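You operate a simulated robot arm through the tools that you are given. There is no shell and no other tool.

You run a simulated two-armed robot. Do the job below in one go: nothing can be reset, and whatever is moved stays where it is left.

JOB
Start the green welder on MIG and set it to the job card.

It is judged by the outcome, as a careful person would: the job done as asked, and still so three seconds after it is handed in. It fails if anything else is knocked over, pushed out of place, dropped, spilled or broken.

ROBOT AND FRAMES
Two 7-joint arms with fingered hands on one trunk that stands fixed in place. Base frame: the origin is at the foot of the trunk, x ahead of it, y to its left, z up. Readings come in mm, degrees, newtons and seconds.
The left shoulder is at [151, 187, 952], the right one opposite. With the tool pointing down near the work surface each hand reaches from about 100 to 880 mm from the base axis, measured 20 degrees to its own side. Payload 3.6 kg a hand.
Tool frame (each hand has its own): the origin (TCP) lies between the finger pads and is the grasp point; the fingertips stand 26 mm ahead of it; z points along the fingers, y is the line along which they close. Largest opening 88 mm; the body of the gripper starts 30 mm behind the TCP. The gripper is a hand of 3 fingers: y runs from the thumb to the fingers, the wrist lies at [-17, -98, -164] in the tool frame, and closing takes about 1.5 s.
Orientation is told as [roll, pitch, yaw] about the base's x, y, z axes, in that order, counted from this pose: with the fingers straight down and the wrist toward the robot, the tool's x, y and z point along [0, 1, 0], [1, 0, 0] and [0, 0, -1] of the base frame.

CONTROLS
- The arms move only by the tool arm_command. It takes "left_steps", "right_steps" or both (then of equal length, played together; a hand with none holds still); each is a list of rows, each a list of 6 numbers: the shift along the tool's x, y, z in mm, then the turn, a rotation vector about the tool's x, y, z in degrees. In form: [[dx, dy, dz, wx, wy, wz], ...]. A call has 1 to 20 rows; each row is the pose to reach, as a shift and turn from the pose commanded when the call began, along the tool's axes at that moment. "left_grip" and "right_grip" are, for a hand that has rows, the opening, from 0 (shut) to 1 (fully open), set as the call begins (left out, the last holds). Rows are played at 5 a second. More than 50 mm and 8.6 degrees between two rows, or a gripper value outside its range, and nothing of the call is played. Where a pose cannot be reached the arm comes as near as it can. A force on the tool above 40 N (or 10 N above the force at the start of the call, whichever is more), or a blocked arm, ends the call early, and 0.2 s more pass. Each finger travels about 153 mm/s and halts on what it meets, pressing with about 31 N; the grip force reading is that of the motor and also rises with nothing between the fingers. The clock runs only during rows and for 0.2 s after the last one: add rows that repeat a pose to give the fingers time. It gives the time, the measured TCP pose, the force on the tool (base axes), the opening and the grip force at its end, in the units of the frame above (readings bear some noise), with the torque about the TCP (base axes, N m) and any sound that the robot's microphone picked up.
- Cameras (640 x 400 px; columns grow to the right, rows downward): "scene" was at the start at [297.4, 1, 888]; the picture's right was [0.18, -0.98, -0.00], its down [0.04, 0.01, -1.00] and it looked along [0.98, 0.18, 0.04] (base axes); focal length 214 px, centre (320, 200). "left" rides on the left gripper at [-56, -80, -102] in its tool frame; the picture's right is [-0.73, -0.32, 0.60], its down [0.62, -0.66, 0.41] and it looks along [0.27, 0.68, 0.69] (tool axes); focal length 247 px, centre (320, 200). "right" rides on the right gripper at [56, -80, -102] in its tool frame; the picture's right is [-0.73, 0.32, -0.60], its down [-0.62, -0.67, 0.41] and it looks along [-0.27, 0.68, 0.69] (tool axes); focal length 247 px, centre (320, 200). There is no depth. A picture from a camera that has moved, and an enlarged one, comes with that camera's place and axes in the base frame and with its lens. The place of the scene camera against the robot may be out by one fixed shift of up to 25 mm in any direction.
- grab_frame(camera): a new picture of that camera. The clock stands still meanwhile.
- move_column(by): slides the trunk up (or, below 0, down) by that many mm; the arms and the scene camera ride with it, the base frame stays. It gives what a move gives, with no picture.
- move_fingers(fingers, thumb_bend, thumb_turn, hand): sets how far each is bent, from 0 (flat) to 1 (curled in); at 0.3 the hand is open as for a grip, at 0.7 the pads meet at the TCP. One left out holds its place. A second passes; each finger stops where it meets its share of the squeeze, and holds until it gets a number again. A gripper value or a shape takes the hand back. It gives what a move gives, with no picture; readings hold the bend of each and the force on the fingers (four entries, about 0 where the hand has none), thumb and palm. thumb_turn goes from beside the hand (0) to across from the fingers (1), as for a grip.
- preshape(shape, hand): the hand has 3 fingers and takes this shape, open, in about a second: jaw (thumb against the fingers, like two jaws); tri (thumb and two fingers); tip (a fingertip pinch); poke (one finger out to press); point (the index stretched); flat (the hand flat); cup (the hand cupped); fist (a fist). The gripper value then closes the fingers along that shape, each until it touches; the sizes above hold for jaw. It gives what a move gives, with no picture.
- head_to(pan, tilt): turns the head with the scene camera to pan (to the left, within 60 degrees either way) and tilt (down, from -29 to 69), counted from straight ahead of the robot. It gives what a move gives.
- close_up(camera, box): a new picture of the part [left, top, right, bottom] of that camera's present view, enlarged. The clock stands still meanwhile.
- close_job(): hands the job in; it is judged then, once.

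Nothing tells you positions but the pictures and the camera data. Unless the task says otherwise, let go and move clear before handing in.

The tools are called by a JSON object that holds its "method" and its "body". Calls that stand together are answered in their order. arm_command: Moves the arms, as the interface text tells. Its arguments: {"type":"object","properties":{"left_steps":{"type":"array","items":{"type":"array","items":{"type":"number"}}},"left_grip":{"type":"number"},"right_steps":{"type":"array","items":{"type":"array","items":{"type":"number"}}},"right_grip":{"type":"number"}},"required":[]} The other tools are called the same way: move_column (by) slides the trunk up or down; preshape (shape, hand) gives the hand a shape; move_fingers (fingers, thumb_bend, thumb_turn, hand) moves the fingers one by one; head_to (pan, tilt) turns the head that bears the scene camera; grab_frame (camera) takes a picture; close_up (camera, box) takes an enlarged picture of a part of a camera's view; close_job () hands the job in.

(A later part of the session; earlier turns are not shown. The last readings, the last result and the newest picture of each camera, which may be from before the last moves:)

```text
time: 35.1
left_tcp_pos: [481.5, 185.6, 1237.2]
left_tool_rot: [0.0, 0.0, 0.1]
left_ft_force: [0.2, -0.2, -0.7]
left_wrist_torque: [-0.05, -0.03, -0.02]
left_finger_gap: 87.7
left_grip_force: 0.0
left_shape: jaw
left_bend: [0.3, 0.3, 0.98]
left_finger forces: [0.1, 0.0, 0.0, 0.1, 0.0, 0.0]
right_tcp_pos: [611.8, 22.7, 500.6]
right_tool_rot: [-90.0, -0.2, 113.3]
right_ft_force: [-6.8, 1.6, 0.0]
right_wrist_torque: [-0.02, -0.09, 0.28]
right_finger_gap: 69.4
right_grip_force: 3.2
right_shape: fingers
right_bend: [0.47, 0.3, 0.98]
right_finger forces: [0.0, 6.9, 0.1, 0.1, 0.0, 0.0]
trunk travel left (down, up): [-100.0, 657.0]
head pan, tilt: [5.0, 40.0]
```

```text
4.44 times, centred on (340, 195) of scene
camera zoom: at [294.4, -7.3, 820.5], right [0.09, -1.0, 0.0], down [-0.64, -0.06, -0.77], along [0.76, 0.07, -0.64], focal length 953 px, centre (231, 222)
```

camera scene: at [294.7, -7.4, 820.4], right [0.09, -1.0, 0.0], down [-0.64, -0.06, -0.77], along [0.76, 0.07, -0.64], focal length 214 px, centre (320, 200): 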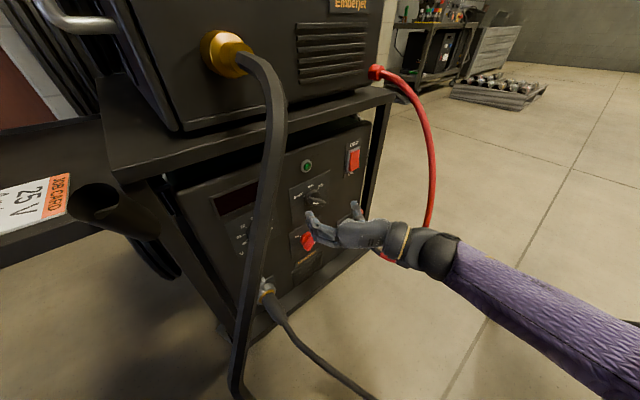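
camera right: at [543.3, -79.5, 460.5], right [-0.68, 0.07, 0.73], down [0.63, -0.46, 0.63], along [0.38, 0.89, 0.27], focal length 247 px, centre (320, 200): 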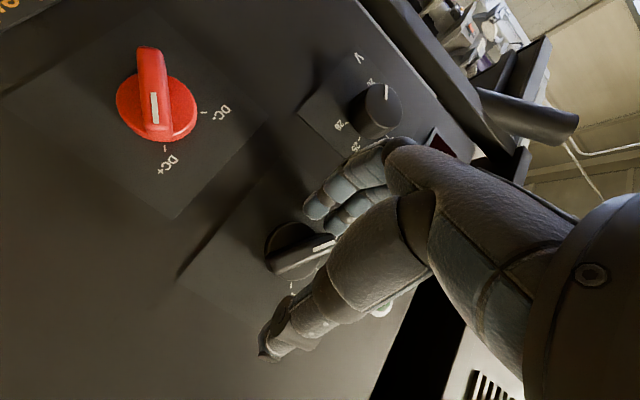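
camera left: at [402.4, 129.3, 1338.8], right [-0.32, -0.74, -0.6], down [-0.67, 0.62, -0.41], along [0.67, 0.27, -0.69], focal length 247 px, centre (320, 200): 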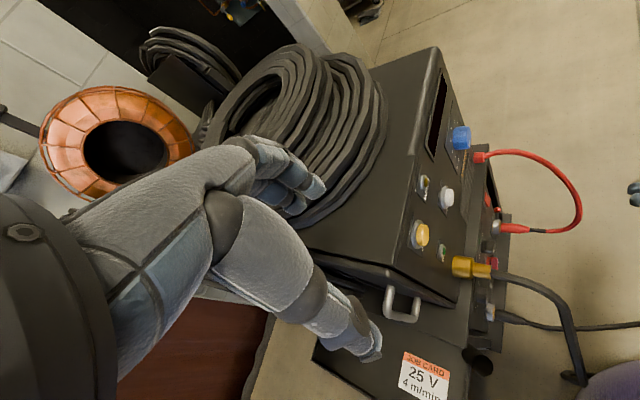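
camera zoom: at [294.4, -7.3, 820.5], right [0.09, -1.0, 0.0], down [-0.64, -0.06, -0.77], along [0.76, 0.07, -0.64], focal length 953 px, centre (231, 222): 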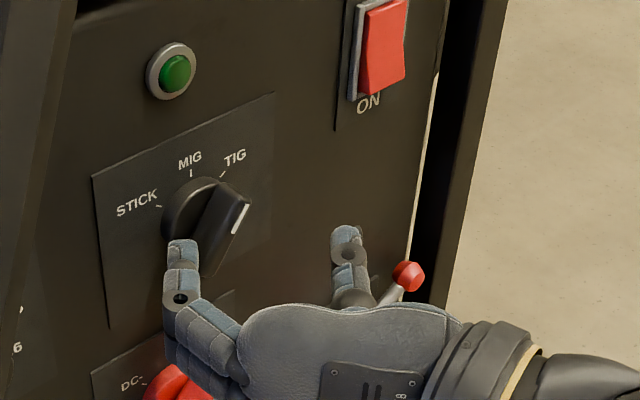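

The upper finger is too close to the pivot for good leverage. I'll ease back, drop 10 mm, and push again near the bar's lower tip.

{"method": "arm_command", "body": {"right_steps": [[0, 3.7, -1.5, 0, 0, 0], [10, 3.7, -1.5, 0, 0, 0], [10, 0, 0, 0, 0, 0], [10, -2.8, 1.1, 0, 0, 0], [10, -4.6, 1.8, 0, 0, 0]]}}

{"method": "close_up", "body": {"camera": "scene", "box": [280, 150, 400, 240]}}

{"method": "close_up", "body": {"camera": "right", "box": [220, 100, 420, 260]}}

```text
time: 36.3
left_tcp_pos: [482.9, 185.4, 1236.8]
left_tool_rot: [0.0, 0.0, 0.0]
left_ft_force: [0.1, -0.2, -0.1]
left_wrist_torque: [0.0, 0.01, 0.03]
left_finger_gap: 87.6
left_grip_force: 0.1
left_shape: jaw
left_bend: [0.3, 0.3, 0.98]
left_finger forces: [0.0, 0.1, 0.0, 0.1, 0.0, 0.0]
right_tcp_pos: [616.3, 19.7, 489.5]
right_tool_rot: [-90.2, 0.0, 113.3]
right_ft_force: [-3.0, -0.8, 0.4]
right_wrist_torque: [-0.01, -0.04, 0.11]
right_finger_gap: 67.2
right_grip_force: 2.0
right_shape: fingers
right_bend: [0.49, 0.3, 0.98]
right_finger forces: [0.0, 4.0, 0.0, 0.0, 0.0, 0.1]
trunk travel left (down, up): [-100.0, 657.0]
head pan, tilt: [5.0, 40.0]
```

```text
4.44 times, centred on (340, 195) of scene
camera zoom: at [294.6, -7.3, 820.5], right [0.09, -1.0, 0.0], down [-0.64, -0.06, -0.77], along [0.76, 0.07, -0.64], focal length 953 px, centre (231, 222)
```

zoom: 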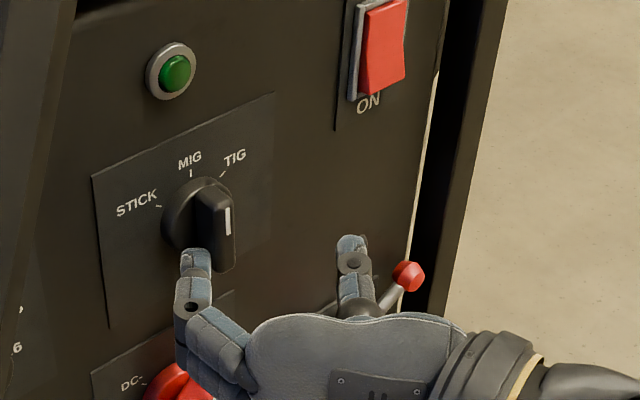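

```text
2.50 times, centred on (320, 180) of right
camera zoom: at [554.9, -95.1, 433.2], right [-0.68, 0.05, 0.73], down [0.64, -0.45, 0.62], along [0.36, 0.89, 0.27], focal length 617 px, centre (320, 250)
```

zoom: 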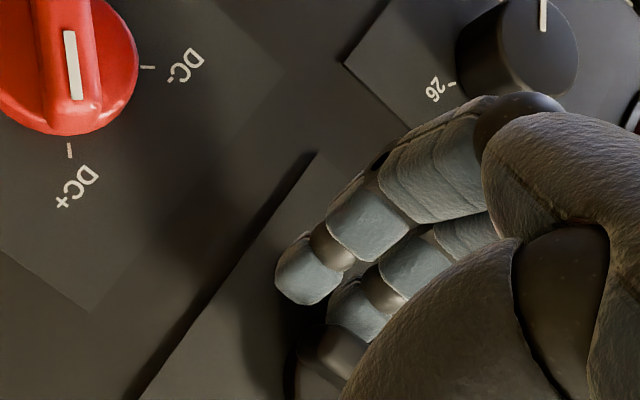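

The bar now looks upright, at MIG. I'll back the fingers off and inspect it.

{"method": "arm_command", "body": {"right_steps": [[0, 5, -5, 0, 0, 0], [0, 9, -15, 0, 0, 0], [0, 9, -40, 0, 0, 0], [0, 9, -75, 0, 0, 0]]}}

{"method": "close_up", "body": {"camera": "scene", "box": [280, 150, 360, 210]}}

{"method": "grab_frame", "body": {"camera": "right"}}

```text
time: 37.3
left_tcp_pos: [482.2, 185.3, 1236.8]
left_tool_rot: [-0.1, 0.0, 0.2]
left_ft_force: [-0.1, -0.3, 0.9]
left_wrist_torque: [-0.02, 0.01, -0.03]
left_finger_gap: 87.5
left_grip_force: 0.1
left_shape: jaw
left_bend: [0.3, 0.3, 0.98]
left_finger forces: [0.0, 0.0, 0.0, 0.1, 0.0, 0.1]
right_tcp_pos: [545.9, -2.9, 489.7]
right_tool_rot: [-90.2, 0.0, 113.3]
right_ft_force: [-0.5, 0.4, 0.5]
right_wrist_torque: [0.0, 0.01, -0.04]
right_finger_gap: 66.6
right_grip_force: 0.0
right_shape: fingers
right_bend: [0.5, 0.3, 0.98]
right_finger forces: [0.0, 0.1, 0.1, 0.1, 0.1, 0.0]
trunk travel left (down, up): [-100.0, 657.0]
head pan, tilt: [5.0, 40.0]
```

```text
6.67 times, centred on (320, 180) of scene
camera zoom: at [294.6, -7.3, 820.5], right [0.09, -1.0, 0.0], down [-0.64, -0.06, -0.77], along [0.76, 0.07, -0.64], focal length 1430 px, centre (320, 333)
```

zoom: 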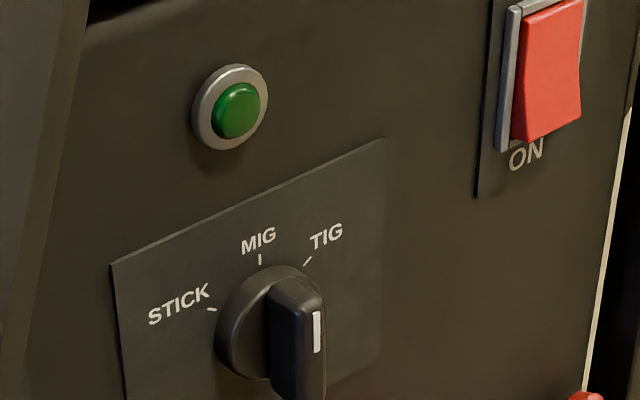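

```text
taken
camera right: at [483.2, -116.1, 432.6], right [-0.68, 0.05, 0.73], down [0.64, -0.45, 0.62], along [0.36, 0.89, 0.27], focal length 247 px, centre (320, 200)
```

right: 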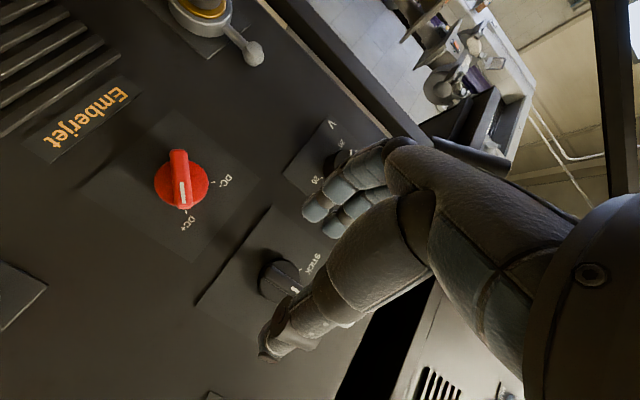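

The selector stands upright at MIG. Next is the power rocker, whose ON half is the lower one. I'll retreat a bit and form the poke shape to see where its fingertip is.

{"method": "arm_command", "body": {"right_steps": [[0, -7.3, -18.6, 0, 0, 0], [0, -14.7, -37.2, 0, 0, 0], [0, -22, -55.8, 0, 0, 0]]}}

{"method": "preshape", "body": {"shape": "poke", "hand": "right"}}

{"method": "grab_frame", "body": {"camera": "right"}}

{"method": "grab_frame", "body": {"camera": "scene"}}

{"method": "close_up", "body": {"camera": "left", "box": [440, 120, 640, 300]}}

```text
time: 38.1
left_tcp_pos: [482.9, 185.3, 1236.6]
left_tool_rot: [0.1, -0.1, 0.1]
left_ft_force: [0.0, 0.5, 0.3]
left_wrist_torque: [0.02, 0.01, -0.03]
left_finger_gap: 87.6
left_grip_force: 0.1
left_shape: jaw
left_bend: [0.3, 0.3, 0.98]
left_finger forces: [0.1, 0.0, 0.0, 0.0, 0.1, 0.0]
right_tcp_pos: [501.5, -44.7, 488.9]
right_tool_rot: [-90.0, -0.2, 113.4]
right_ft_force: [0.0, -0.7, -1.0]
right_wrist_torque: [0.02, -0.02, 0.02]
right_finger_gap: 66.7
right_grip_force: 0.1
right_shape: fingers
right_bend: [0.5, 0.3, 0.98]
right_finger forces: [0.0, 0.0, 0.0, 0.1, 0.0, 0.1]
trunk travel left (down, up): [-100.0, 657.0]
head pan, tilt: [5.0, 40.0]
```

```text
time: 39.0
left_tcp_pos: [483.0, 184.2, 1237.0]
left_tool_rot: [0.0, 0.0, 0.0]
left_ft_force: [0.3, 0.5, -0.2]
left_wrist_torque: [0.02, 0.01, -0.01]
left_finger_gap: 87.7
left_grip_force: 0.0
left_shape: jaw
left_bend: [0.3, 0.3, 0.98]
left_finger forces: [0.0, 0.0, 0.0, 0.0, 0.0, 0.0]
right_tcp_pos: [502.0, -45.1, 489.2]
right_tool_rot: [-90.1, -0.2, 113.3]
right_ft_force: [0.4, 1.2, 0.4]
right_wrist_torque: [0.0, 0.02, -0.01]
right_finger_gap: 0.0
right_grip_force: 0.0
right_shape: poke
right_bend: [0.7, 0.92, 0.25]
right_finger forces: [0.1, 0.1, 0.0, 0.0, 0.0, 0.0]
trunk travel left (down, up): [-100.0, 657.0]
head pan, tilt: [5.0, 40.0]
```

```text
taken
camera right: at [439.8, -158.2, 432.4], right [-0.68, 0.05, 0.73], down [0.64, -0.45, 0.62], along [0.36, 0.89, 0.27], focal length 247 px, centre (320, 200)
```

right: 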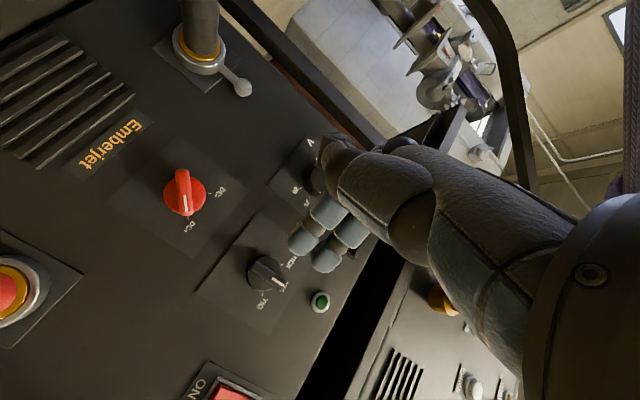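

```text
taken
camera scene: at [294.6, -7.4, 820.4], right [0.09, -1.0, 0.0], down [-0.64, -0.06, -0.77], along [0.76, 0.07, -0.64], focal length 214 px, centre (320, 200)
```

scene: 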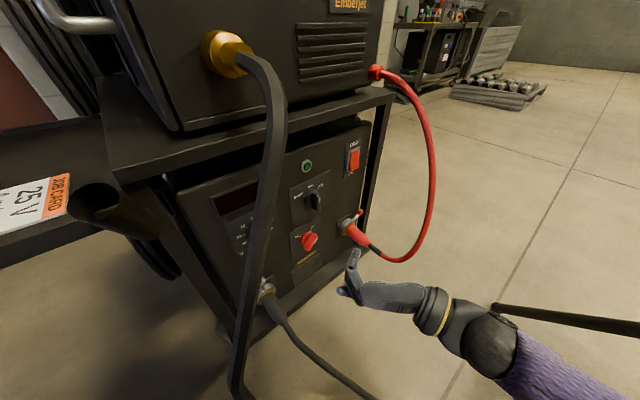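

```text
2.22 times, centred on (540, 210) of left
camera zoom: at [402.4, 129.3, 1338.8], right [-0.32, -0.73, -0.6], down [-0.67, 0.62, -0.41], along [0.67, 0.27, -0.69], focal length 549 px, centre (-169, 178)
```

zoom: 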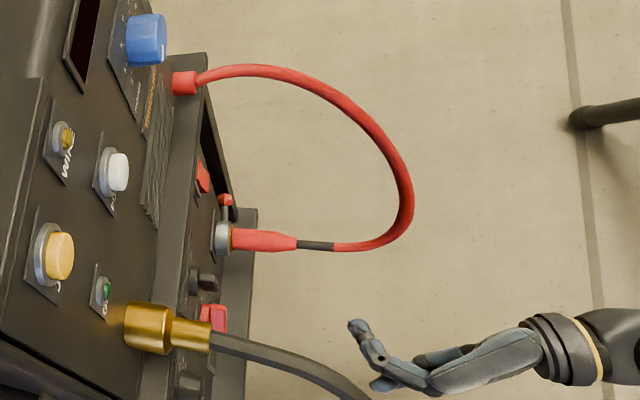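

The poke shape holds both fingertips together about 26 mm ahead of the TCP. From here I'll check the selector and locate the rocker more exactly.

{"method": "close_up", "body": {"camera": "right", "box": [220, 220, 320, 320]}}

{"method": "close_up", "body": {"camera": "right", "box": [140, 330, 300, 400]}}

{"method": "close_up", "body": {"camera": "scene", "box": [330, 135, 380, 185]}}

```text
4.00 times, centred on (270, 270) of right
camera zoom: at [439.8, -158.2, 432.4], right [-0.68, 0.05, 0.73], down [0.64, -0.45, 0.62], along [0.36, 0.89, 0.27], focal length 988 px, centre (520, -80)
```

zoom: 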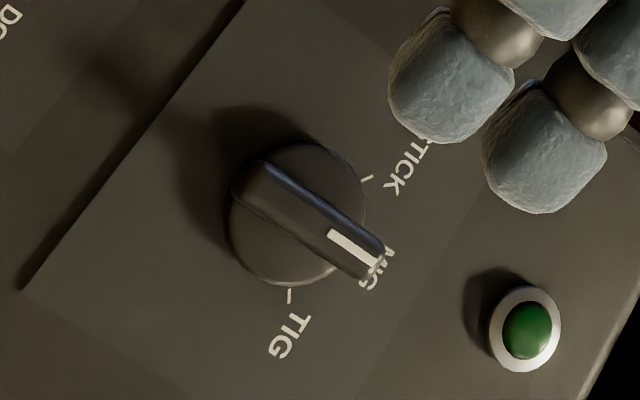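

```text
4.00 times, centred on (220, 365) of right
camera zoom: at [439.8, -158.2, 432.4], right [-0.68, 0.05, 0.73], down [0.64, -0.45, 0.62], along [0.36, 0.89, 0.27], focal length 988 px, centre (720, -460)
```

zoom: 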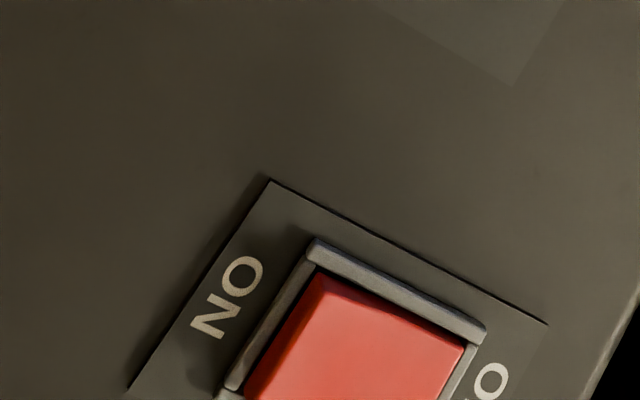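

```text
8.00 times, centred on (355, 160) of scene
camera zoom: at [294.6, -7.4, 820.4], right [0.09, -1.0, 0.0], down [-0.64, -0.06, -0.77], along [0.76, 0.07, -0.64], focal length 1716 px, centre (40, 520)
```

zoom: 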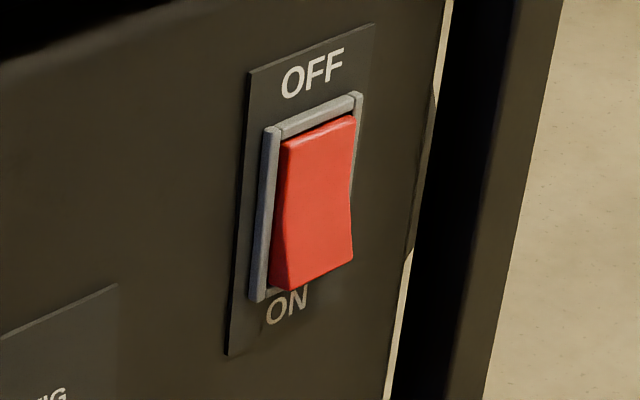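

The selector reads MIG, within about 3°. The rocker spans about z 534–587 and r 517–552, is OFF, and its lower half sticks out. I'll see whether the point shape gives a single finger, which would be neater for the rocker.

{"method": "preshape", "body": {"shape": "point", "hand": "right"}}

{"method": "grab_frame", "body": {"camera": "right"}}

{"method": "close_up", "body": {"camera": "left", "box": [440, 120, 640, 300]}}

{"method": "close_up", "body": {"camera": "scene", "box": [300, 200, 480, 340]}}

```text
time: 39.9
left_tcp_pos: [482.7, 185.8, 1236.5]
left_tool_rot: [0.0, 0.0, 0.0]
left_ft_force: [0.2, 0.5, 1.6]
left_wrist_torque: [-0.02, -0.01, -0.01]
left_finger_gap: 87.7
left_grip_force: 0.1
left_shape: jaw
left_bend: [0.3, 0.3, 0.98]
left_finger forces: [0.1, 0.0, 0.0, 0.1, 0.0, 0.1]
right_tcp_pos: [501.8, -43.0, 488.5]
right_tool_rot: [-90.1, -0.1, 113.3]
right_ft_force: [-0.6, -0.5, -0.8]
right_wrist_torque: [-0.02, 0.0, 0.01]
right_finger_gap: 82.5
right_grip_force: 0.2
right_shape: point
right_bend: [0.7, 1.0, 0.83]
right_finger forces: [0.1, 0.1, 0.0, 0.0, 0.0, 0.1]
trunk travel left (down, up): [-100.0, 657.0]
head pan, tilt: [5.0, 40.0]
```

```text
taken
camera right: at [439.8, -158.1, 432.4], right [-0.68, 0.05, 0.73], down [0.64, -0.45, 0.62], along [0.36, 0.89, 0.27], focal length 247 px, centre (320, 200)
```

right: 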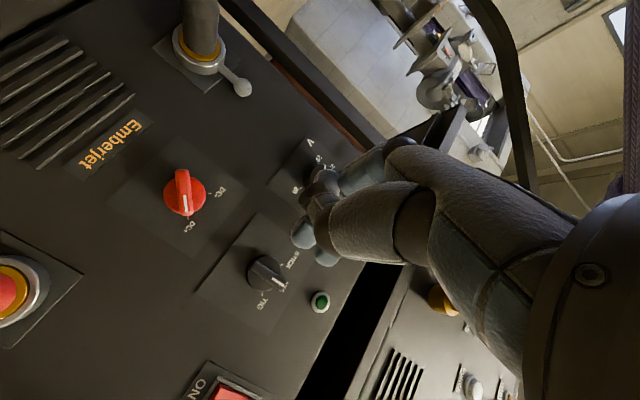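

```text
2.22 times, centred on (540, 210) of left
camera zoom: at [402.4, 129.3, 1338.8], right [-0.32, -0.74, -0.6], down [-0.67, 0.62, -0.41], along [0.67, 0.27, -0.69], focal length 549 px, centre (-169, 178)
```

zoom: 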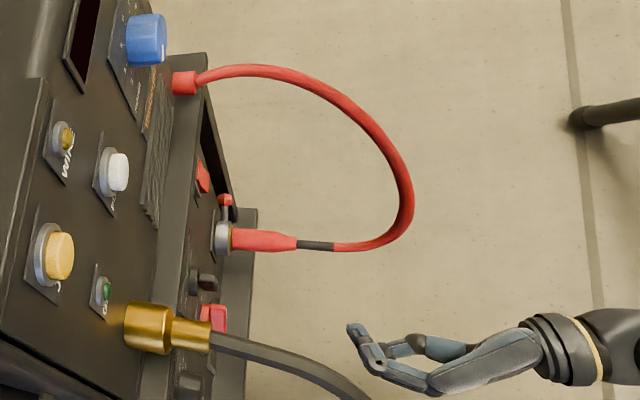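

```text
2.86 times, centred on (390, 270) of scene
camera zoom: at [294.7, -7.4, 820.4], right [0.09, -1.0, 0.0], down [-0.64, -0.06, -0.77], along [0.76, 0.07, -0.64], focal length 613 px, centre (120, 0)
```

zoom: 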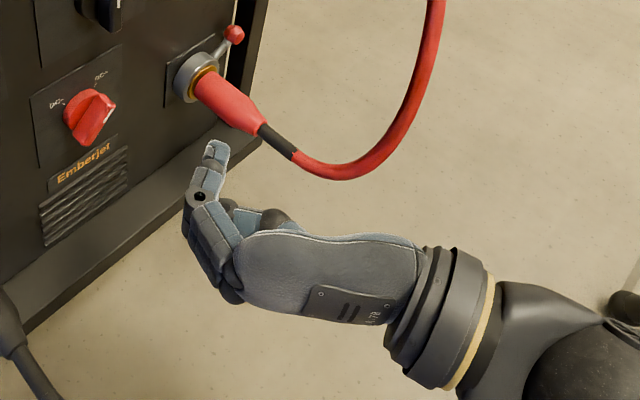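

Both shapes bend the two fingers the same way, so poke with the thumb tucked aside is fine. For the rocker I'll bring the wrist above the fingers, fingers pointing down and tips side by side. That keeps the wrist clear of the red cable, and I'll stage about 60 mm in front of the switch.

{"method": "preshape", "body": {"shape": "poke", "hand": "right"}}

{"method": "arm_command", "body": {"right_steps": [[-6.4, -7.9, 11.3, 0.3, 0.2, -7.5], [-12.7, -15.8, 22.5, 0.6, 0.4, -15], [-19, -23.7, 33.8, 0.9, 0.7, -22.5], [-25.4, -31.6, 45, 1.2, 0.9, -30], [-31.8, -39.5, 56.3, 1.45, 1.1, -37.5], [-38.1, -47.3, 67.6, 1.7, 1.3, -45], [-44.5, -55.2, 78.8, 2.0, 1.55, -52.5], [-50.8, -63.1, 90, 2.3, 1.8, -60], [-57.2, -71, 101.3, 2.6, 2.0, -67.5], [-63.5, -78.9, 112.6, 2.9, 2.2, -75]]}}

{"method": "grab_frame", "body": {"camera": "right"}}

{"method": "grab_frame", "body": {"camera": "scene"}}

{"method": "close_up", "body": {"camera": "left", "box": [440, 120, 640, 300]}}

```text
time: 40.8
left_tcp_pos: [482.6, 185.5, 1235.3]
left_tool_rot: [0.0, 0.0, 0.0]
left_ft_force: [-0.6, -0.5, 0.1]
left_wrist_torque: [0.01, 0.0, 0.0]
left_finger_gap: 87.7
left_grip_force: 0.0
left_shape: jaw
left_bend: [0.3, 0.3, 0.98]
left_finger forces: [0.0, 0.0, 0.0, 0.0, 0.0, 0.1]
right_tcp_pos: [501.5, -43.7, 488.3]
right_tool_rot: [-90.1, 0.0, 113.4]
right_ft_force: [-0.1, -0.3, -1.1]
right_wrist_torque: [-0.01, 0.01, 0.04]
right_finger_gap: 0.0
right_grip_force: 0.0
right_shape: poke
right_bend: [0.7, 0.92, 0.25]
right_finger forces: [0.0, 0.0, 0.0, 0.0, 0.0, 0.0]
trunk travel left (down, up): [-100.0, 657.0]
head pan, tilt: [5.0, 40.0]
```

```text
time: 43.0
left_tcp_pos: [482.4, 185.8, 1236.6]
left_tool_rot: [0.0, -0.1, 0.0]
left_ft_force: [-0.6, -0.1, -0.4]
left_wrist_torque: [-0.01, -0.01, 0.01]
left_finger_gap: 87.6
left_grip_force: 0.1
left_shape: jaw
left_bend: [0.3, 0.3, 0.98]
left_finger forces: [0.0, 0.1, 0.0, 0.0, 0.0, 0.0]
right_tcp_pos: [635.8, -73.6, 553.1]
right_tool_rot: [-90.3, 75.0, 109.6]
right_ft_force: [0.4, -0.4, 0.7]
right_wrist_torque: [-0.02, -0.02, 0.0]
right_finger_gap: 0.0
right_grip_force: 0.1
right_shape: poke
right_bend: [0.7, 0.92, 0.25]
right_finger forces: [0.0, 0.1, 0.1, 0.0, 0.1, 0.0]
trunk travel left (down, up): [-100.0, 657.0]
head pan, tilt: [5.0, 40.0]
```

```text
taken
camera right: at [565.9, -179.5, 615.9], right [-0.83, 0.54, -0.12], down [0.24, 0.54, 0.8], along [0.5, 0.64, -0.58], focal length 247 px, centre (320, 200)
```

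right: 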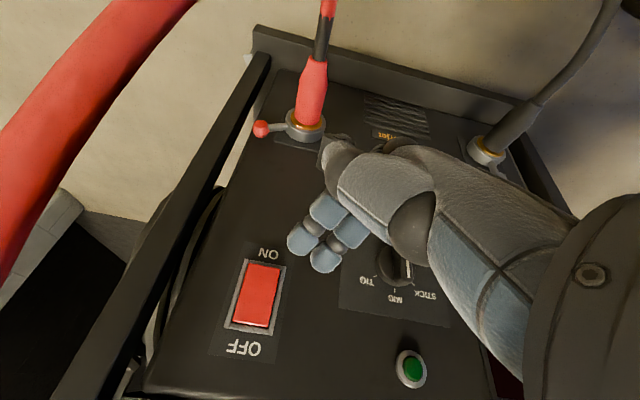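

```text
taken
camera scene: at [294.7, -7.4, 820.4], right [0.09, -1.0, 0.0], down [-0.64, -0.06, -0.77], along [0.76, 0.07, -0.64], focal length 214 px, centre (320, 200)
```

scene: 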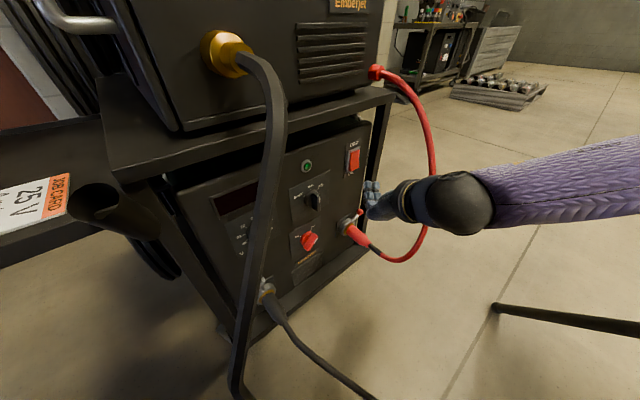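

```text
2.22 times, centred on (540, 210) of left
camera zoom: at [402.5, 129.3, 1338.8], right [-0.32, -0.74, -0.6], down [-0.67, 0.62, -0.41], along [0.67, 0.27, -0.69], focal length 549 px, centre (-169, 178)
```

zoom: 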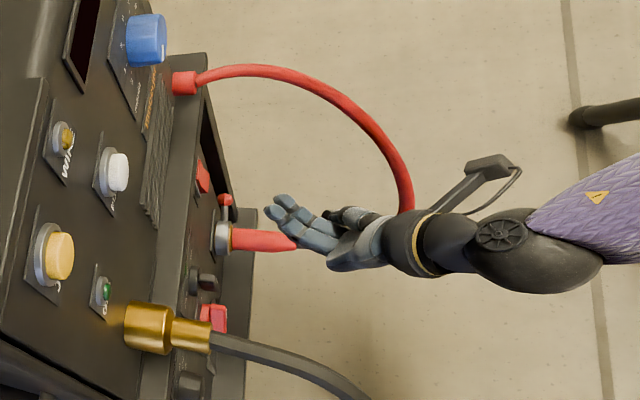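

In this pose the right wrist camera would brush the red cable. The left hand suits the switch better, because coming from the left its whole body stays away from that cable. I'll retreat the right hand straight back and park it on the right.

{"method": "arm_command", "body": {"right_steps": [[3.5, -1, -31.5, 0, 0, 0], [7, -1.9, -63, 0, 0, 0], [10.5, -2.9, -94.5, 0, 0, 0], [14, -3.8, -125.8, 0, 0, 0], [34, -34.7, -149.4, 0, 0, 0], [54, -65.6, -173, 0, 0, 0], [74, -96.4, -196.7, 0, 0, 0], [94, -127.3, -220.3, 0, 0, 0], [114, -158.2, -243.9, 0, 0, 0], [134, -189, -267.5, 0, 0, 0], [154, -220, -291.2, 0, 0, 0], [174, -250.8, -314.8, 0, 0, 0]]}}

{"method": "grab_frame", "body": {"camera": "scene"}}

{"method": "grab_frame", "body": {"camera": "left"}}

```text
time: 45.1
left_tcp_pos: [495.6, 192.4, 1228.3]
left_tool_rot: [-0.7, 0.8, -0.6]
left_ft_force: [0.6, -1.5, 1.2]
left_wrist_torque: [0.01, 0.06, -0.03]
left_finger_gap: 87.6
left_grip_force: 0.1
left_shape: jaw
left_bend: [0.3, 0.3, 0.98]
left_finger forces: [0.0, 0.0, 0.0, 0.1, 0.1, 0.0]
right_tcp_pos: [460.2, -186.6, 680.2]
right_tool_rot: [-103.2, 58.2, 102.9]
right_ft_force: [0.0, 0.1, 3.2]
right_wrist_torque: [-0.11, 0.18, 0.03]
right_finger_gap: 0.0
right_grip_force: 0.0
right_shape: poke
right_bend: [0.7, 0.92, 0.25]
right_finger forces: [0.0, 0.0, 0.0, 0.0, 0.1, 0.0]
trunk travel left (down, up): [-100.0, 657.0]
head pan, tilt: [5.0, 40.0]
stopped in row 10 (right hand): the arm was blocked; the commanded pose is now the measured one
```

```text
taken
camera scene: at [313.8, 8.9, 815.5], right [0.12, -0.99, 0.01], down [-0.65, -0.09, -0.76], along [0.75, 0.09, -0.65], focal length 214 px, centre (320, 200)
```

scene: 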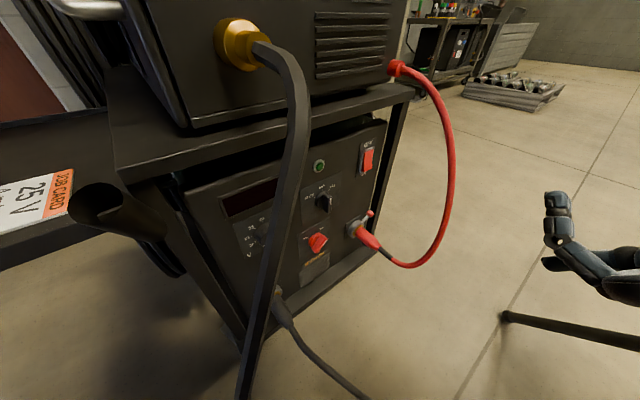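

```text
taken
camera left: at [416.5, 137.5, 1331.2], right [-0.34, -0.74, -0.59], down [-0.66, 0.63, -0.41], along [0.67, 0.25, -0.7], focal length 247 px, centre (320, 200)
```

left: 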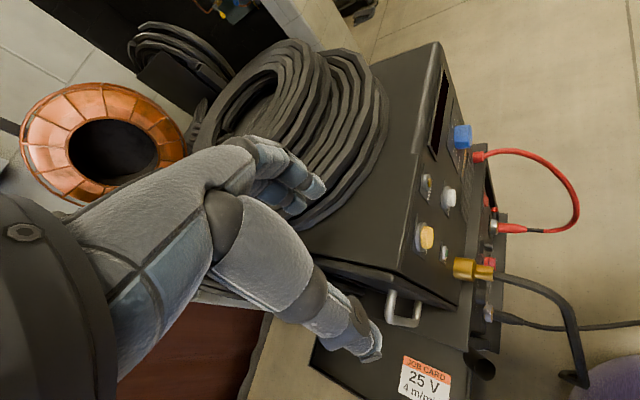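

The right arm folded up against my own torso and shifted the trunk slightly. I'll move the hand forward and right to unload it.

{"method": "arm_command", "body": {"right_steps": [[17, -9, 7.5, 0, 0, 0], [35, -19, 15, 0, 0, 0], [52, -28, 22.5, 0, 0, 0], [69.8, -37.9, 30, 0, 0, 0]]}}

{"method": "grab_frame", "body": {"camera": "scene"}}

{"method": "grab_frame", "body": {"camera": "right"}}

```text
time: 45.4
left_tcp_pos: [491.5, 174.5, 1229.9]
left_tool_rot: [-0.6, 0.6, -2.8]
left_ft_force: [0.3, 0.9, -0.1]
left_wrist_torque: [0.0, 0.02, 0.0]
left_finger_gap: 87.8
left_grip_force: 0.0
left_shape: jaw
left_bend: [0.3, 0.3, 0.98]
left_finger forces: [0.0, 0.0, 0.0, 0.1, 0.0, 0.0]
right_tcp_pos: [452.9, -182.0, 686.5]
right_tool_rot: [-105.9, 53.5, 99.6]
right_ft_force: [-0.2, -0.3, -0.5]
right_wrist_torque: [0.0, -0.01, -0.04]
right_finger_gap: 0.2
right_grip_force: 0.1
right_shape: poke
right_bend: [0.7, 0.92, 0.25]
right_finger forces: [0.0, 0.0, 0.1, 0.0, 0.0, 0.1]
trunk travel left (down, up): [-100.0, 657.0]
head pan, tilt: [5.0, 40.0]
stopped in row 1 (right hand): the arm was blocked; the commanded pose is now the measured one
```

```text
taken
camera scene: at [315.6, 10.9, 816.1], right [0.13, -0.99, 0.01], down [-0.65, -0.09, -0.76], along [0.75, 0.1, -0.65], focal length 214 px, centre (320, 200)
```

scene: 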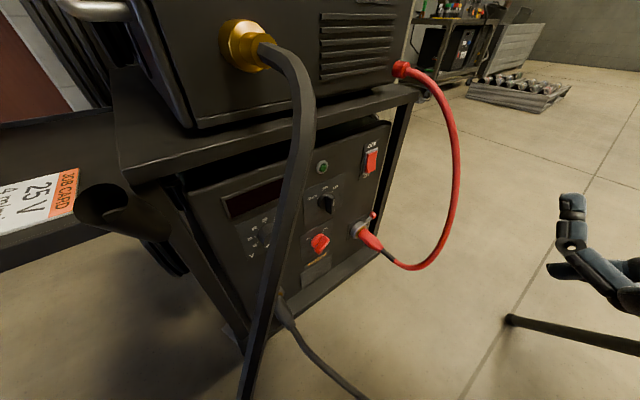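

```text
taken
camera right: at [390.4, -308.0, 701.9], right [-0.87, 0.49, 0.07], down [0.19, 0.21, 0.96], along [0.45, 0.85, -0.28], focal length 247 px, centre (320, 200)
```

right: 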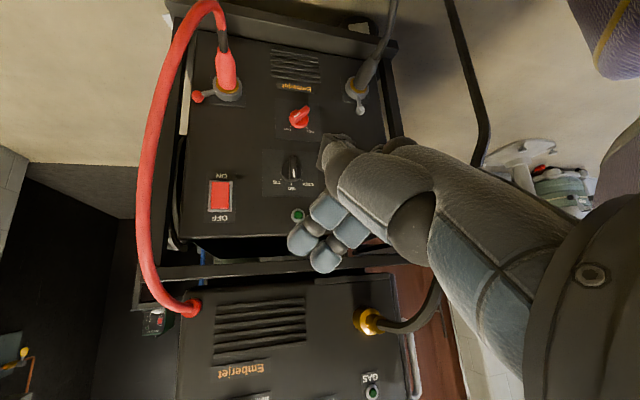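

The arm is folded too tightly against my shoulder. I'll reverse along the way it came, forward and down, which was clear before.

{"method": "arm_command", "body": {"right_steps": [[5.5, 10.9, 5.2, 0, 0, 0], [11, 21.8, 10.3, 0, 0, 0], [22, 43.5, 20.6, 0, 0, 0], [33, 65.3, 30.9, 0, 0, 0], [44.5, 87, 41.2, 0, 0, 0], [55.6, 108.8, 51.5, 0, 0, 0], [66.7, 130.6, 61.8, 0, 0, 0]]}}

{"method": "grab_frame", "body": {"camera": "scene"}}

```text
time: 45.7
left_tcp_pos: [482.2, 155.3, 1231.9]
left_tool_rot: [-0.7, 0.3, -5.2]
left_ft_force: [-1.6, -0.8, 1.2]
left_wrist_torque: [0.0, -0.1, -0.01]
left_finger_gap: 87.8
left_grip_force: 0.1
left_shape: jaw
left_bend: [0.3, 0.3, 0.98]
left_finger forces: [0.0, 0.0, 0.1, 0.0, 0.0, 0.1]
right_tcp_pos: [440.4, -197.9, 682.3]
right_tool_rot: [-107.9, 52.4, 95.7]
right_ft_force: [-0.8, 0.5, 0.8]
right_wrist_torque: [-0.03, 0.06, -0.02]
right_finger_gap: 0.0
right_grip_force: 0.0
right_shape: poke
right_bend: [0.7, 0.92, 0.25]
right_finger forces: [0.1, 0.0, 0.0, 0.0, 0.0, 0.0]
trunk travel left (down, up): [-100.0, 657.0]
head pan, tilt: [5.0, 40.0]
stopped in row 1 (right hand): the arm was blocked; the commanded pose is now the measured one
```

```text
taken
camera scene: at [318.3, 13.0, 817.9], right [0.15, -0.99, 0.01], down [-0.64, -0.11, -0.76], along [0.75, 0.11, -0.65], focal length 214 px, centre (320, 200)
```

scene: 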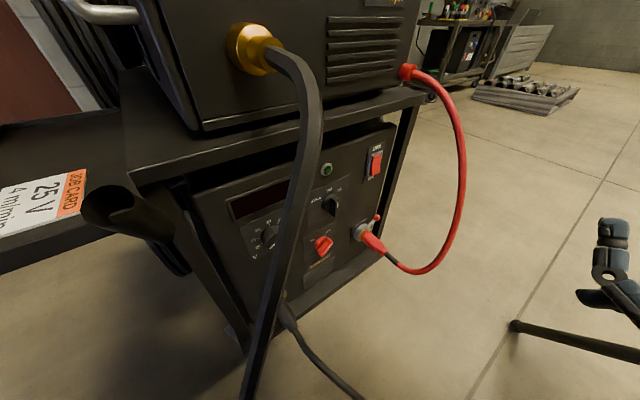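

The torso is being twisted a little by the jammed right arm. Before commanding anything else I'll look at where the arm is touching.

{"method": "close_up", "body": {"camera": "scene", "box": [639, 0, 640, 400]}}

{"method": "close_up", "body": {"camera": "left", "box": [639, 0, 640, 400]}}

{"method": "close_up", "body": {"camera": "right", "box": [639, 0, 640, 400]}}

```text
1.00 times, centred on (640, 200) of scene (not enlarged: the box is as wide or as high as the picture)
camera zoom: at [318.3, 13.0, 817.9], right [0.15, -0.99, 0.01], down [-0.64, -0.11, -0.76], along [0.75, 0.11, -0.65], focal length 214 px, centre (0, 200)
```

zoom: 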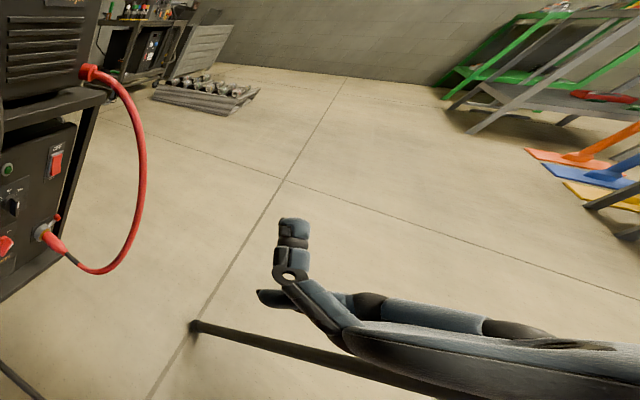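

```text
1.00 times, centred on (640, 200) of left (not enlarged: the box is as wide or as high as the picture)
camera zoom: at [398.9, 109.2, 1335.9], right [-0.39, -0.71, -0.59], down [-0.61, 0.68, -0.42], along [0.69, 0.2, -0.69], focal length 247 px, centre (0, 200)
```

zoom: 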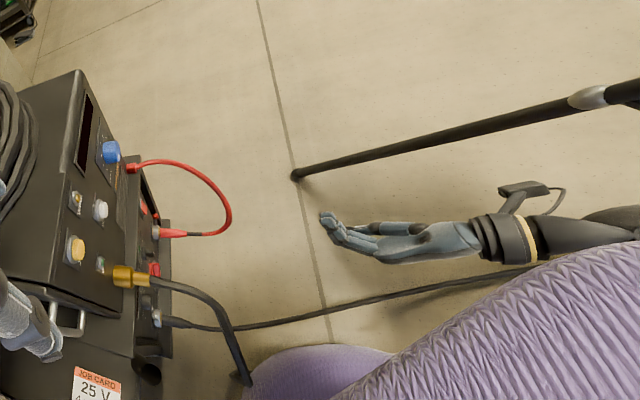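

```text
1.00 times, centred on (640, 200) of right (not enlarged: the box is as wide or as high as the picture)
camera zoom: at [371.7, -320.1, 693.6], right [-0.85, 0.52, 0.06], down [0.18, 0.19, 0.97], along [0.49, 0.83, -0.25], focal length 247 px, centre (0, 200)
```

zoom: 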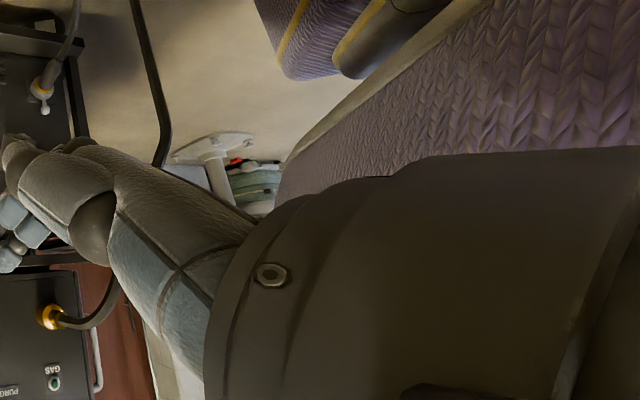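

The right forearm is pressing against my torso. I'll hold still briefly so it settles, then peel the arm out to the right in small steps.

{"method": "arm_command", "body": {"right_steps": [[0, 0, 0, 0, 0, 0], [0, 0, 0, 0, 0, 0], [0, 0, 0, 0, 0, 0]]}}

```text
time: 46.1
left_tcp_pos: [470.2, 131.4, 1234.5]
left_tool_rot: [-0.6, 0.0, -9.2]
left_ft_force: [-1.4, 0.0, 0.7]
left_wrist_torque: [-0.04, -0.15, 0.0]
left_finger_gap: 87.9
left_grip_force: 0.1
left_shape: jaw
left_bend: [0.3, 0.3, 0.98]
left_finger forces: [0.0, 0.1, 0.0, 0.0, 0.0, 0.0]
right_tcp_pos: [409.6, -218.6, 678.0]
right_tool_rot: [-110.2, 51.7, 90.5]
right_ft_force: [-1.8, 0.4, 0.0]
right_wrist_torque: [0.0, -0.03, -0.06]
right_finger_gap: 0.0
right_grip_force: 0.2
right_shape: poke
right_bend: [0.7, 0.92, 0.25]
right_finger forces: [0.0, 0.0, 0.0, 0.1, 0.1, 0.1]
trunk travel left (down, up): [-100.0, 657.0]
head pan, tilt: [5.0, 40.0]
stopped in row 1 (right hand): the arm was blocked; the commanded pose is now the measured one
```

The torso is slowly yawing while the arm stays loaded, so I need to free it promptly. I'll make one larger move, forward and to the right, away from the body.

{"method": "arm_command", "body": {"right_steps": [[35, -18, 28, 0, 0, 0], [70, -36, 56, 0, 0, 0], [90, -46, 90, 0, 0, 0]]}}

```text
time: 46.4
left_tcp_pos: [448.6, 93.0, 1235.7]
left_tool_rot: [-0.4, 0.4, -15.0]
left_ft_force: [1.8, 2.6, -0.6]
left_wrist_torque: [-0.19, 0.14, -0.08]
left_finger_gap: 87.9
left_grip_force: 0.0
left_shape: jaw
left_bend: [0.3, 0.3, 0.97]
left_finger forces: [0.1, 0.1, 0.0, 0.1, 0.0, 0.1]
right_tcp_pos: [363.5, -266.4, 677.2]
right_tool_rot: [-109.4, 53.4, 85.5]
right_ft_force: [2.5, 5.4, -2.4]
right_wrist_torque: [0.04, -0.17, -0.31]
right_finger_gap: 0.0
right_grip_force: 0.1
right_shape: poke
right_bend: [0.7, 0.92, 0.25]
right_finger forces: [0.1, 0.0, 0.0, 0.0, 0.1, 0.0]
trunk travel left (down, up): [-100.0, 657.0]
head pan, tilt: [5.0, 40.0]
stopped in row 1 (right hand): the arm was blocked; the commanded pose is now the measured one
```

{"method": "close_up", "body": {"camera": "scene", "box": [639, 0, 640, 400]}}

{"method": "close_up", "body": {"camera": "left", "box": [639, 0, 640, 400]}}

{"method": "close_up", "body": {"camera": "right", "box": [639, 0, 640, 400]}}

{"method": "close_up", "body": {"camera": "left", "box": [0, 399, 640, 400]}}

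```text
1.00 times, centred on (640, 200) of scene (not enlarged: the box is as wide or as high as the picture)
camera zoom: at [301.6, -1.1, 820.8], right [0.1, -0.99, 0.01], down [-0.65, -0.07, -0.76], along [0.76, 0.07, -0.65], focal length 214 px, centre (0, 200)
```

zoom: 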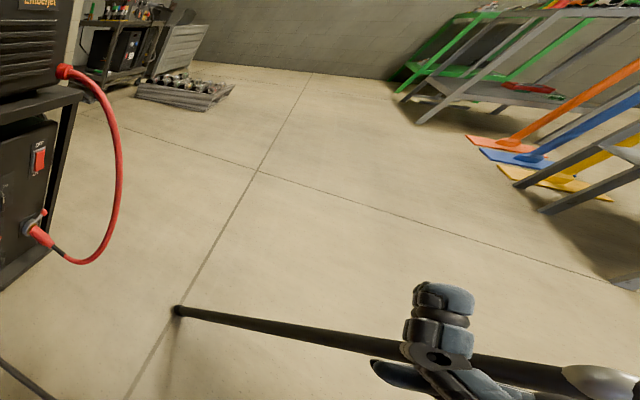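

```text
1.00 times, centred on (640, 200) of left (not enlarged: the box is as wide or as high as the picture)
camera zoom: at [357.0, 59.7, 1338.5], right [-0.5, -0.63, -0.59], down [-0.48, 0.77, -0.41], along [0.72, 0.08, -0.69], focal length 247 px, centre (0, 200)
```

zoom: 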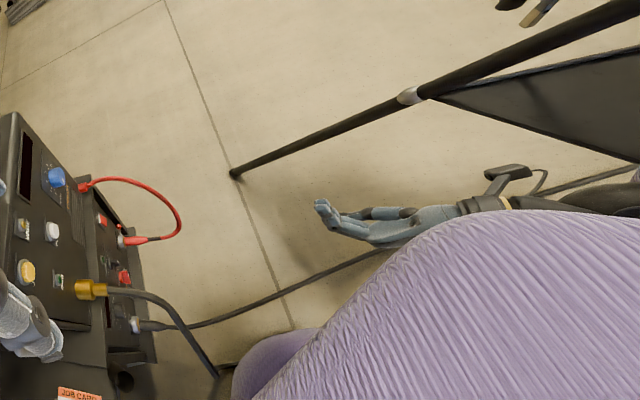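

```text
1.00 times, centred on (640, 200) of right (not enlarged: the box is as wide or as high as the picture)
camera zoom: at [277.1, -377.7, 690.8], right [-0.76, 0.65, 0.04], down [0.19, 0.17, 0.97], along [0.62, 0.74, -0.26], focal length 247 px, centre (0, 200)
```

zoom: 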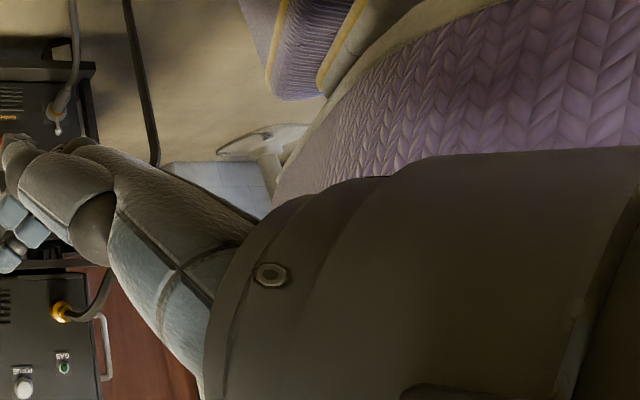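

```text
1.00 times, centred on (320, 400) of left (not enlarged: the box is as wide or as high as the picture)
camera zoom: at [357.0, 59.7, 1338.5], right [-0.5, -0.63, -0.59], down [-0.48, 0.77, -0.41], along [0.72, 0.08, -0.69], focal length 247 px, centre (320, 0)
```

zoom: 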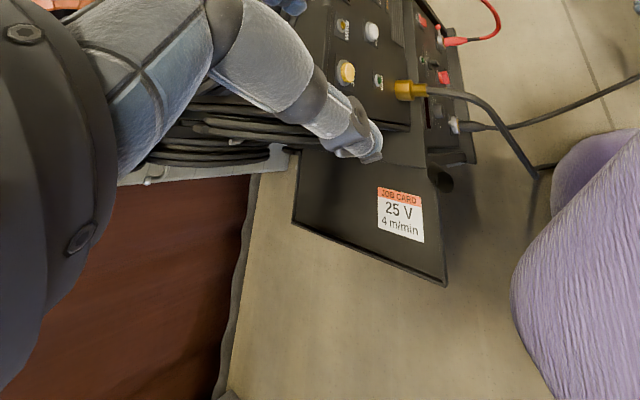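

The head camera has gone back to normal while both arms swung right, so a shared torso joint is being dragged along. I'll command both arms together, left back to its start pose and right forward into open space.

{"method": "arm_command", "body": {"left_steps": [[25, 2.1, 0, 0, 0, -3.8], [49, 4.2, 0, 0, 0, -7.5], [74, 6.2, -0.5, 0, 0, -11.3], [98, 8.3, -1, 0, 0, -15], [98, 8.3, -1, 0, 0, -15]], "right_steps": [[-3.5, 10.2, 32, 0, 0, 0], [-7.1, 20.5, 64, 0, 0, 0], [-10.7, 30.7, 95, 0, 0, 0], [-14.2, 41, 127, 0, 0, 0], [-14.2, 41, 127, 0, 0, 0]]}}

```text
time: 47.0
left_tcp_pos: [456.7, 142.6, 1238.2]
left_tool_rot: [-0.5, -0.2, -7.7]
left_ft_force: [-0.1, 0.5, 0.1]
left_wrist_torque: [-0.01, 0.02, 0.0]
left_finger_gap: 87.9
left_grip_force: 0.1
left_shape: jaw
left_bend: [0.3, 0.3, 0.97]
left_finger forces: [0.0, 0.1, 0.0, 0.0, 0.0, 0.0]
right_tcp_pos: [417.3, -286.1, 682.7]
right_tool_rot: [-111.6, 65.5, 85.2]
right_ft_force: [-0.5, 0.7, -0.3]
right_wrist_torque: [0.03, 0.02, 0.0]
right_finger_gap: 0.0
right_grip_force: 0.0
right_shape: poke
right_bend: [0.7, 0.92, 0.25]
right_finger forces: [0.1, 0.0, 0.1, 0.0, 0.0, 0.1]
trunk travel left (down, up): [-100.0, 657.0]
head pan, tilt: [5.0, 40.0]
stopped in row 2 (right hand): the arm was blocked; the commanded pose is now the measured one
```

That's working: the left arm is returning and the right came forward. I'll continue the same way.

{"method": "arm_command", "body": {"left_steps": [[15, 6.5, 0, 0, 0, -2.6], [31, 13, 0, 0, 0, -5.1], [46, 19.5, 0, 0, 0, -7.7], [46, 19.5, 0, 0, 0, -7.7]], "right_steps": [[0, 5, 31, 0, 0, 0], [0, 10, 62, 0, 0, 0], [0, 15.6, 93.6, 0, 0, 0], [0, 15.6, 93.6, 0, 0, 0]]}}

{"method": "close_up", "body": {"camera": "scene", "box": [639, 0, 640, 400]}}

{"method": "close_up", "body": {"camera": "left", "box": [639, 0, 640, 400]}}

```text
time: 47.6
left_tcp_pos: [487.3, 203.3, 1235.4]
left_tool_rot: [-1.3, 0.1, -0.7]
left_ft_force: [0.6, 0.2, -0.5]
left_wrist_torque: [-0.03, 0.05, 0.03]
left_finger_gap: 88.0
left_grip_force: 0.0
left_shape: jaw
left_bend: [0.3, 0.3, 0.98]
left_finger forces: [0.0, 0.0, 0.0, 0.0, 0.1, 0.0]
right_tcp_pos: [498.2, -363.8, 717.0]
right_tool_rot: [-139.0, 83.6, 54.5]
right_ft_force: [-1.5, -0.7, -0.2]
right_wrist_torque: [0.0, -0.04, 0.05]
right_finger_gap: 0.0
right_grip_force: 0.0
right_shape: poke
right_bend: [0.7, 0.92, 0.25]
right_finger forces: [0.0, 0.0, 0.0, 0.0, 0.1, 0.1]
trunk travel left (down, up): [-100.0, 657.0]
head pan, tilt: [5.0, 40.0]
stopped in row 3 (right hand): the arm was blocked; the commanded pose is now the measured one
```

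```text
1.00 times, centred on (640, 200) of scene (not enlarged: the box is as wide or as high as the picture)
camera zoom: at [267.0, -2.6, 823.9], right [0.03, -1.0, 0.03], down [-0.64, -0.04, -0.77], along [0.77, 0.0, -0.64], focal length 214 px, centre (0, 200)
```

zoom: 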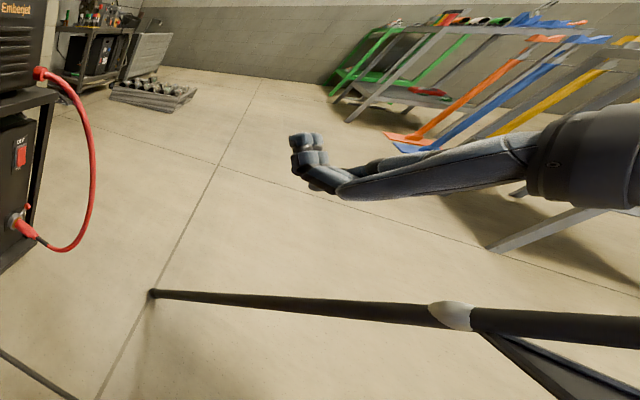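

```text
1.00 times, centred on (640, 200) of left (not enlarged: the box is as wide or as high as the picture)
camera zoom: at [405.9, 149.1, 1338.5], right [-0.33, -0.74, -0.58], down [-0.66, 0.62, -0.42], along [0.68, 0.24, -0.69], focal length 247 px, centre (0, 200)
```

zoom: 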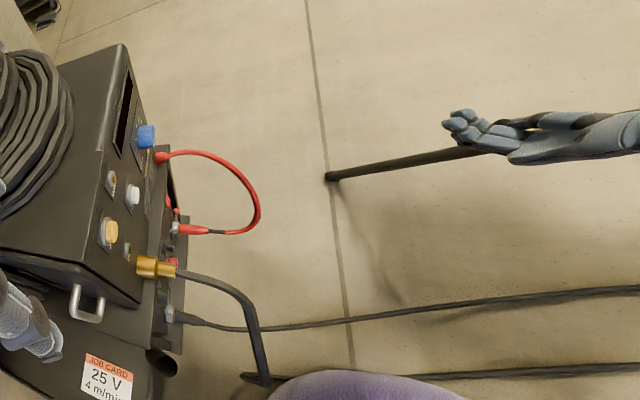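

Both arms are now clear of the body and nothing has been touched. I'll hold still so the body settles, with the left arm easing back to its start pose.

{"method": "arm_command", "body": {"left_steps": [[-9, -2.5, 0, 0, 0, 0], [-17.8, -5, -1.4, 0, 0, -0.7], [-17.8, -5, -1.4, 0, 0, -0.7], [-17.8, -5, -1.4, 0, 0, -0.7], [-17.8, -5, -1.4, 0, 0, -0.7]], "right_steps": [[0, 0, 0, 0, 0, 0], [0, 0, 0, 0, 0, 0], [0, 0, 0, 0, 0, 0], [0, 0, 0, 0, 0, 0], [0, 0, 0, 0, 0, 0]]}}

{"method": "grab_frame", "body": {"camera": "scene"}}

{"method": "close_up", "body": {"camera": "left", "box": [639, 0, 640, 400]}}

```text
time: 48.0
left_tcp_pos: [496.4, 217.2, 1236.9]
left_tool_rot: [-0.7, 0.1, 2.3]
left_ft_force: [1.0, 0.0, -1.3]
left_wrist_torque: [-0.02, 0.09, -0.05]
left_finger_gap: 87.9
left_grip_force: 0.0
left_shape: jaw
left_bend: [0.3, 0.3, 0.98]
left_finger forces: [0.0, 0.0, 0.0, 0.0, 0.0, 0.0]
right_tcp_pos: [532.0, -412.6, 746.2]
right_tool_rot: [155.6, 84.6, -13.4]
right_ft_force: [0.2, 0.4, -1.2]
right_wrist_torque: [0.04, -0.09, 0.07]
right_finger_gap: 0.0
right_grip_force: 0.1
right_shape: poke
right_bend: [0.7, 0.92, 0.25]
right_finger forces: [0.1, 0.0, 0.0, 0.1, 0.0, 0.0]
trunk travel left (down, up): [-100.0, 657.0]
head pan, tilt: [5.0, 40.0]
stopped in row 1 (right hand): the arm was blocked; the commanded pose is now the measured one
```

```text
taken
camera scene: at [254.7, -5.6, 825.7], right [0.0, -1.0, 0.03], down [-0.64, -0.02, -0.77], along [0.77, -0.02, -0.64], focal length 214 px, centre (320, 200)
```

scene: 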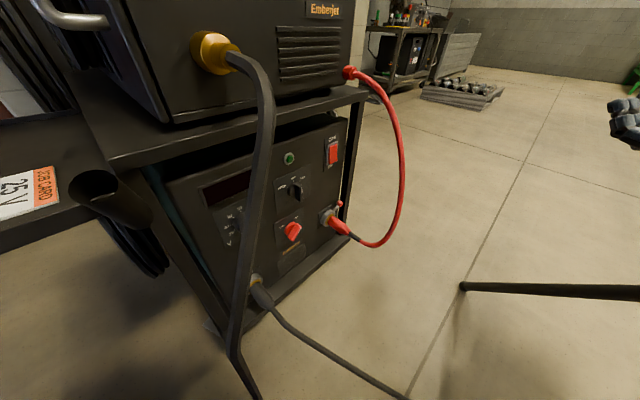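

```text
1.00 times, centred on (640, 200) of left (not enlarged: the box is as wide or as high as the picture)
camera zoom: at [419.7, 159.8, 1340.1], right [-0.29, -0.76, -0.59], down [-0.69, 0.59, -0.42], along [0.66, 0.28, -0.69], focal length 247 px, centre (0, 200)
```

zoom: 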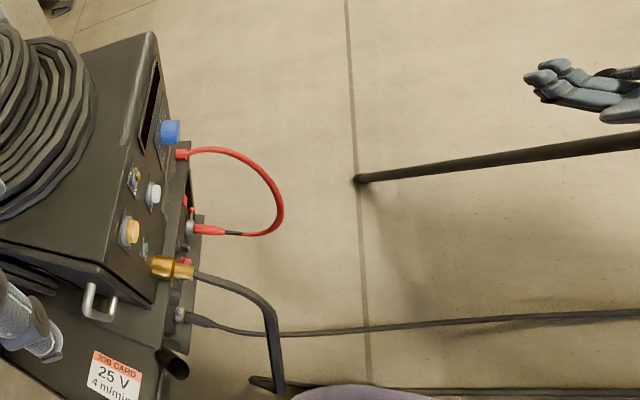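

{"method": "arm_command", "body": {"right_steps": [[0, 0, 0, 0, 0, 0], [0, 0, 0, 0, 0, 0], [0, 0, 0, 0, 0, 0], [0, 0, 0, 0, 0, 0], [0, 0, 0, 0, 0, 0]]}}

```text
time: 48.3
left_tcp_pos: [509.6, 235.1, 1242.1]
left_tool_rot: [-0.1, -0.2, 6.6]
left_ft_force: [1.5, -0.7, -1.1]
left_wrist_torque: [0.08, 0.16, 0.0]
left_finger_gap: 87.9
left_grip_force: 0.1
left_shape: jaw
left_bend: [0.3, 0.3, 0.98]
left_finger forces: [0.1, 0.1, 0.0, 0.0, 0.0, 0.0]
right_tcp_pos: [572.5, -475.0, 790.2]
right_tool_rot: [137.5, 79.9, -35.4]
right_ft_force: [1.1, -0.4, 0.2]
right_wrist_torque: [-0.02, -0.05, 0.08]
right_finger_gap: 0.2
right_grip_force: 0.1
right_shape: poke
right_bend: [0.7, 0.92, 0.25]
right_finger forces: [0.0, 0.0, 0.0, 0.0, 0.1, 0.0]
trunk travel left (down, up): [-100.0, 657.0]
head pan, tilt: [5.0, 40.0]
stopped in row 1 (right hand): the arm was blocked; the commanded pose is now the measured one
```

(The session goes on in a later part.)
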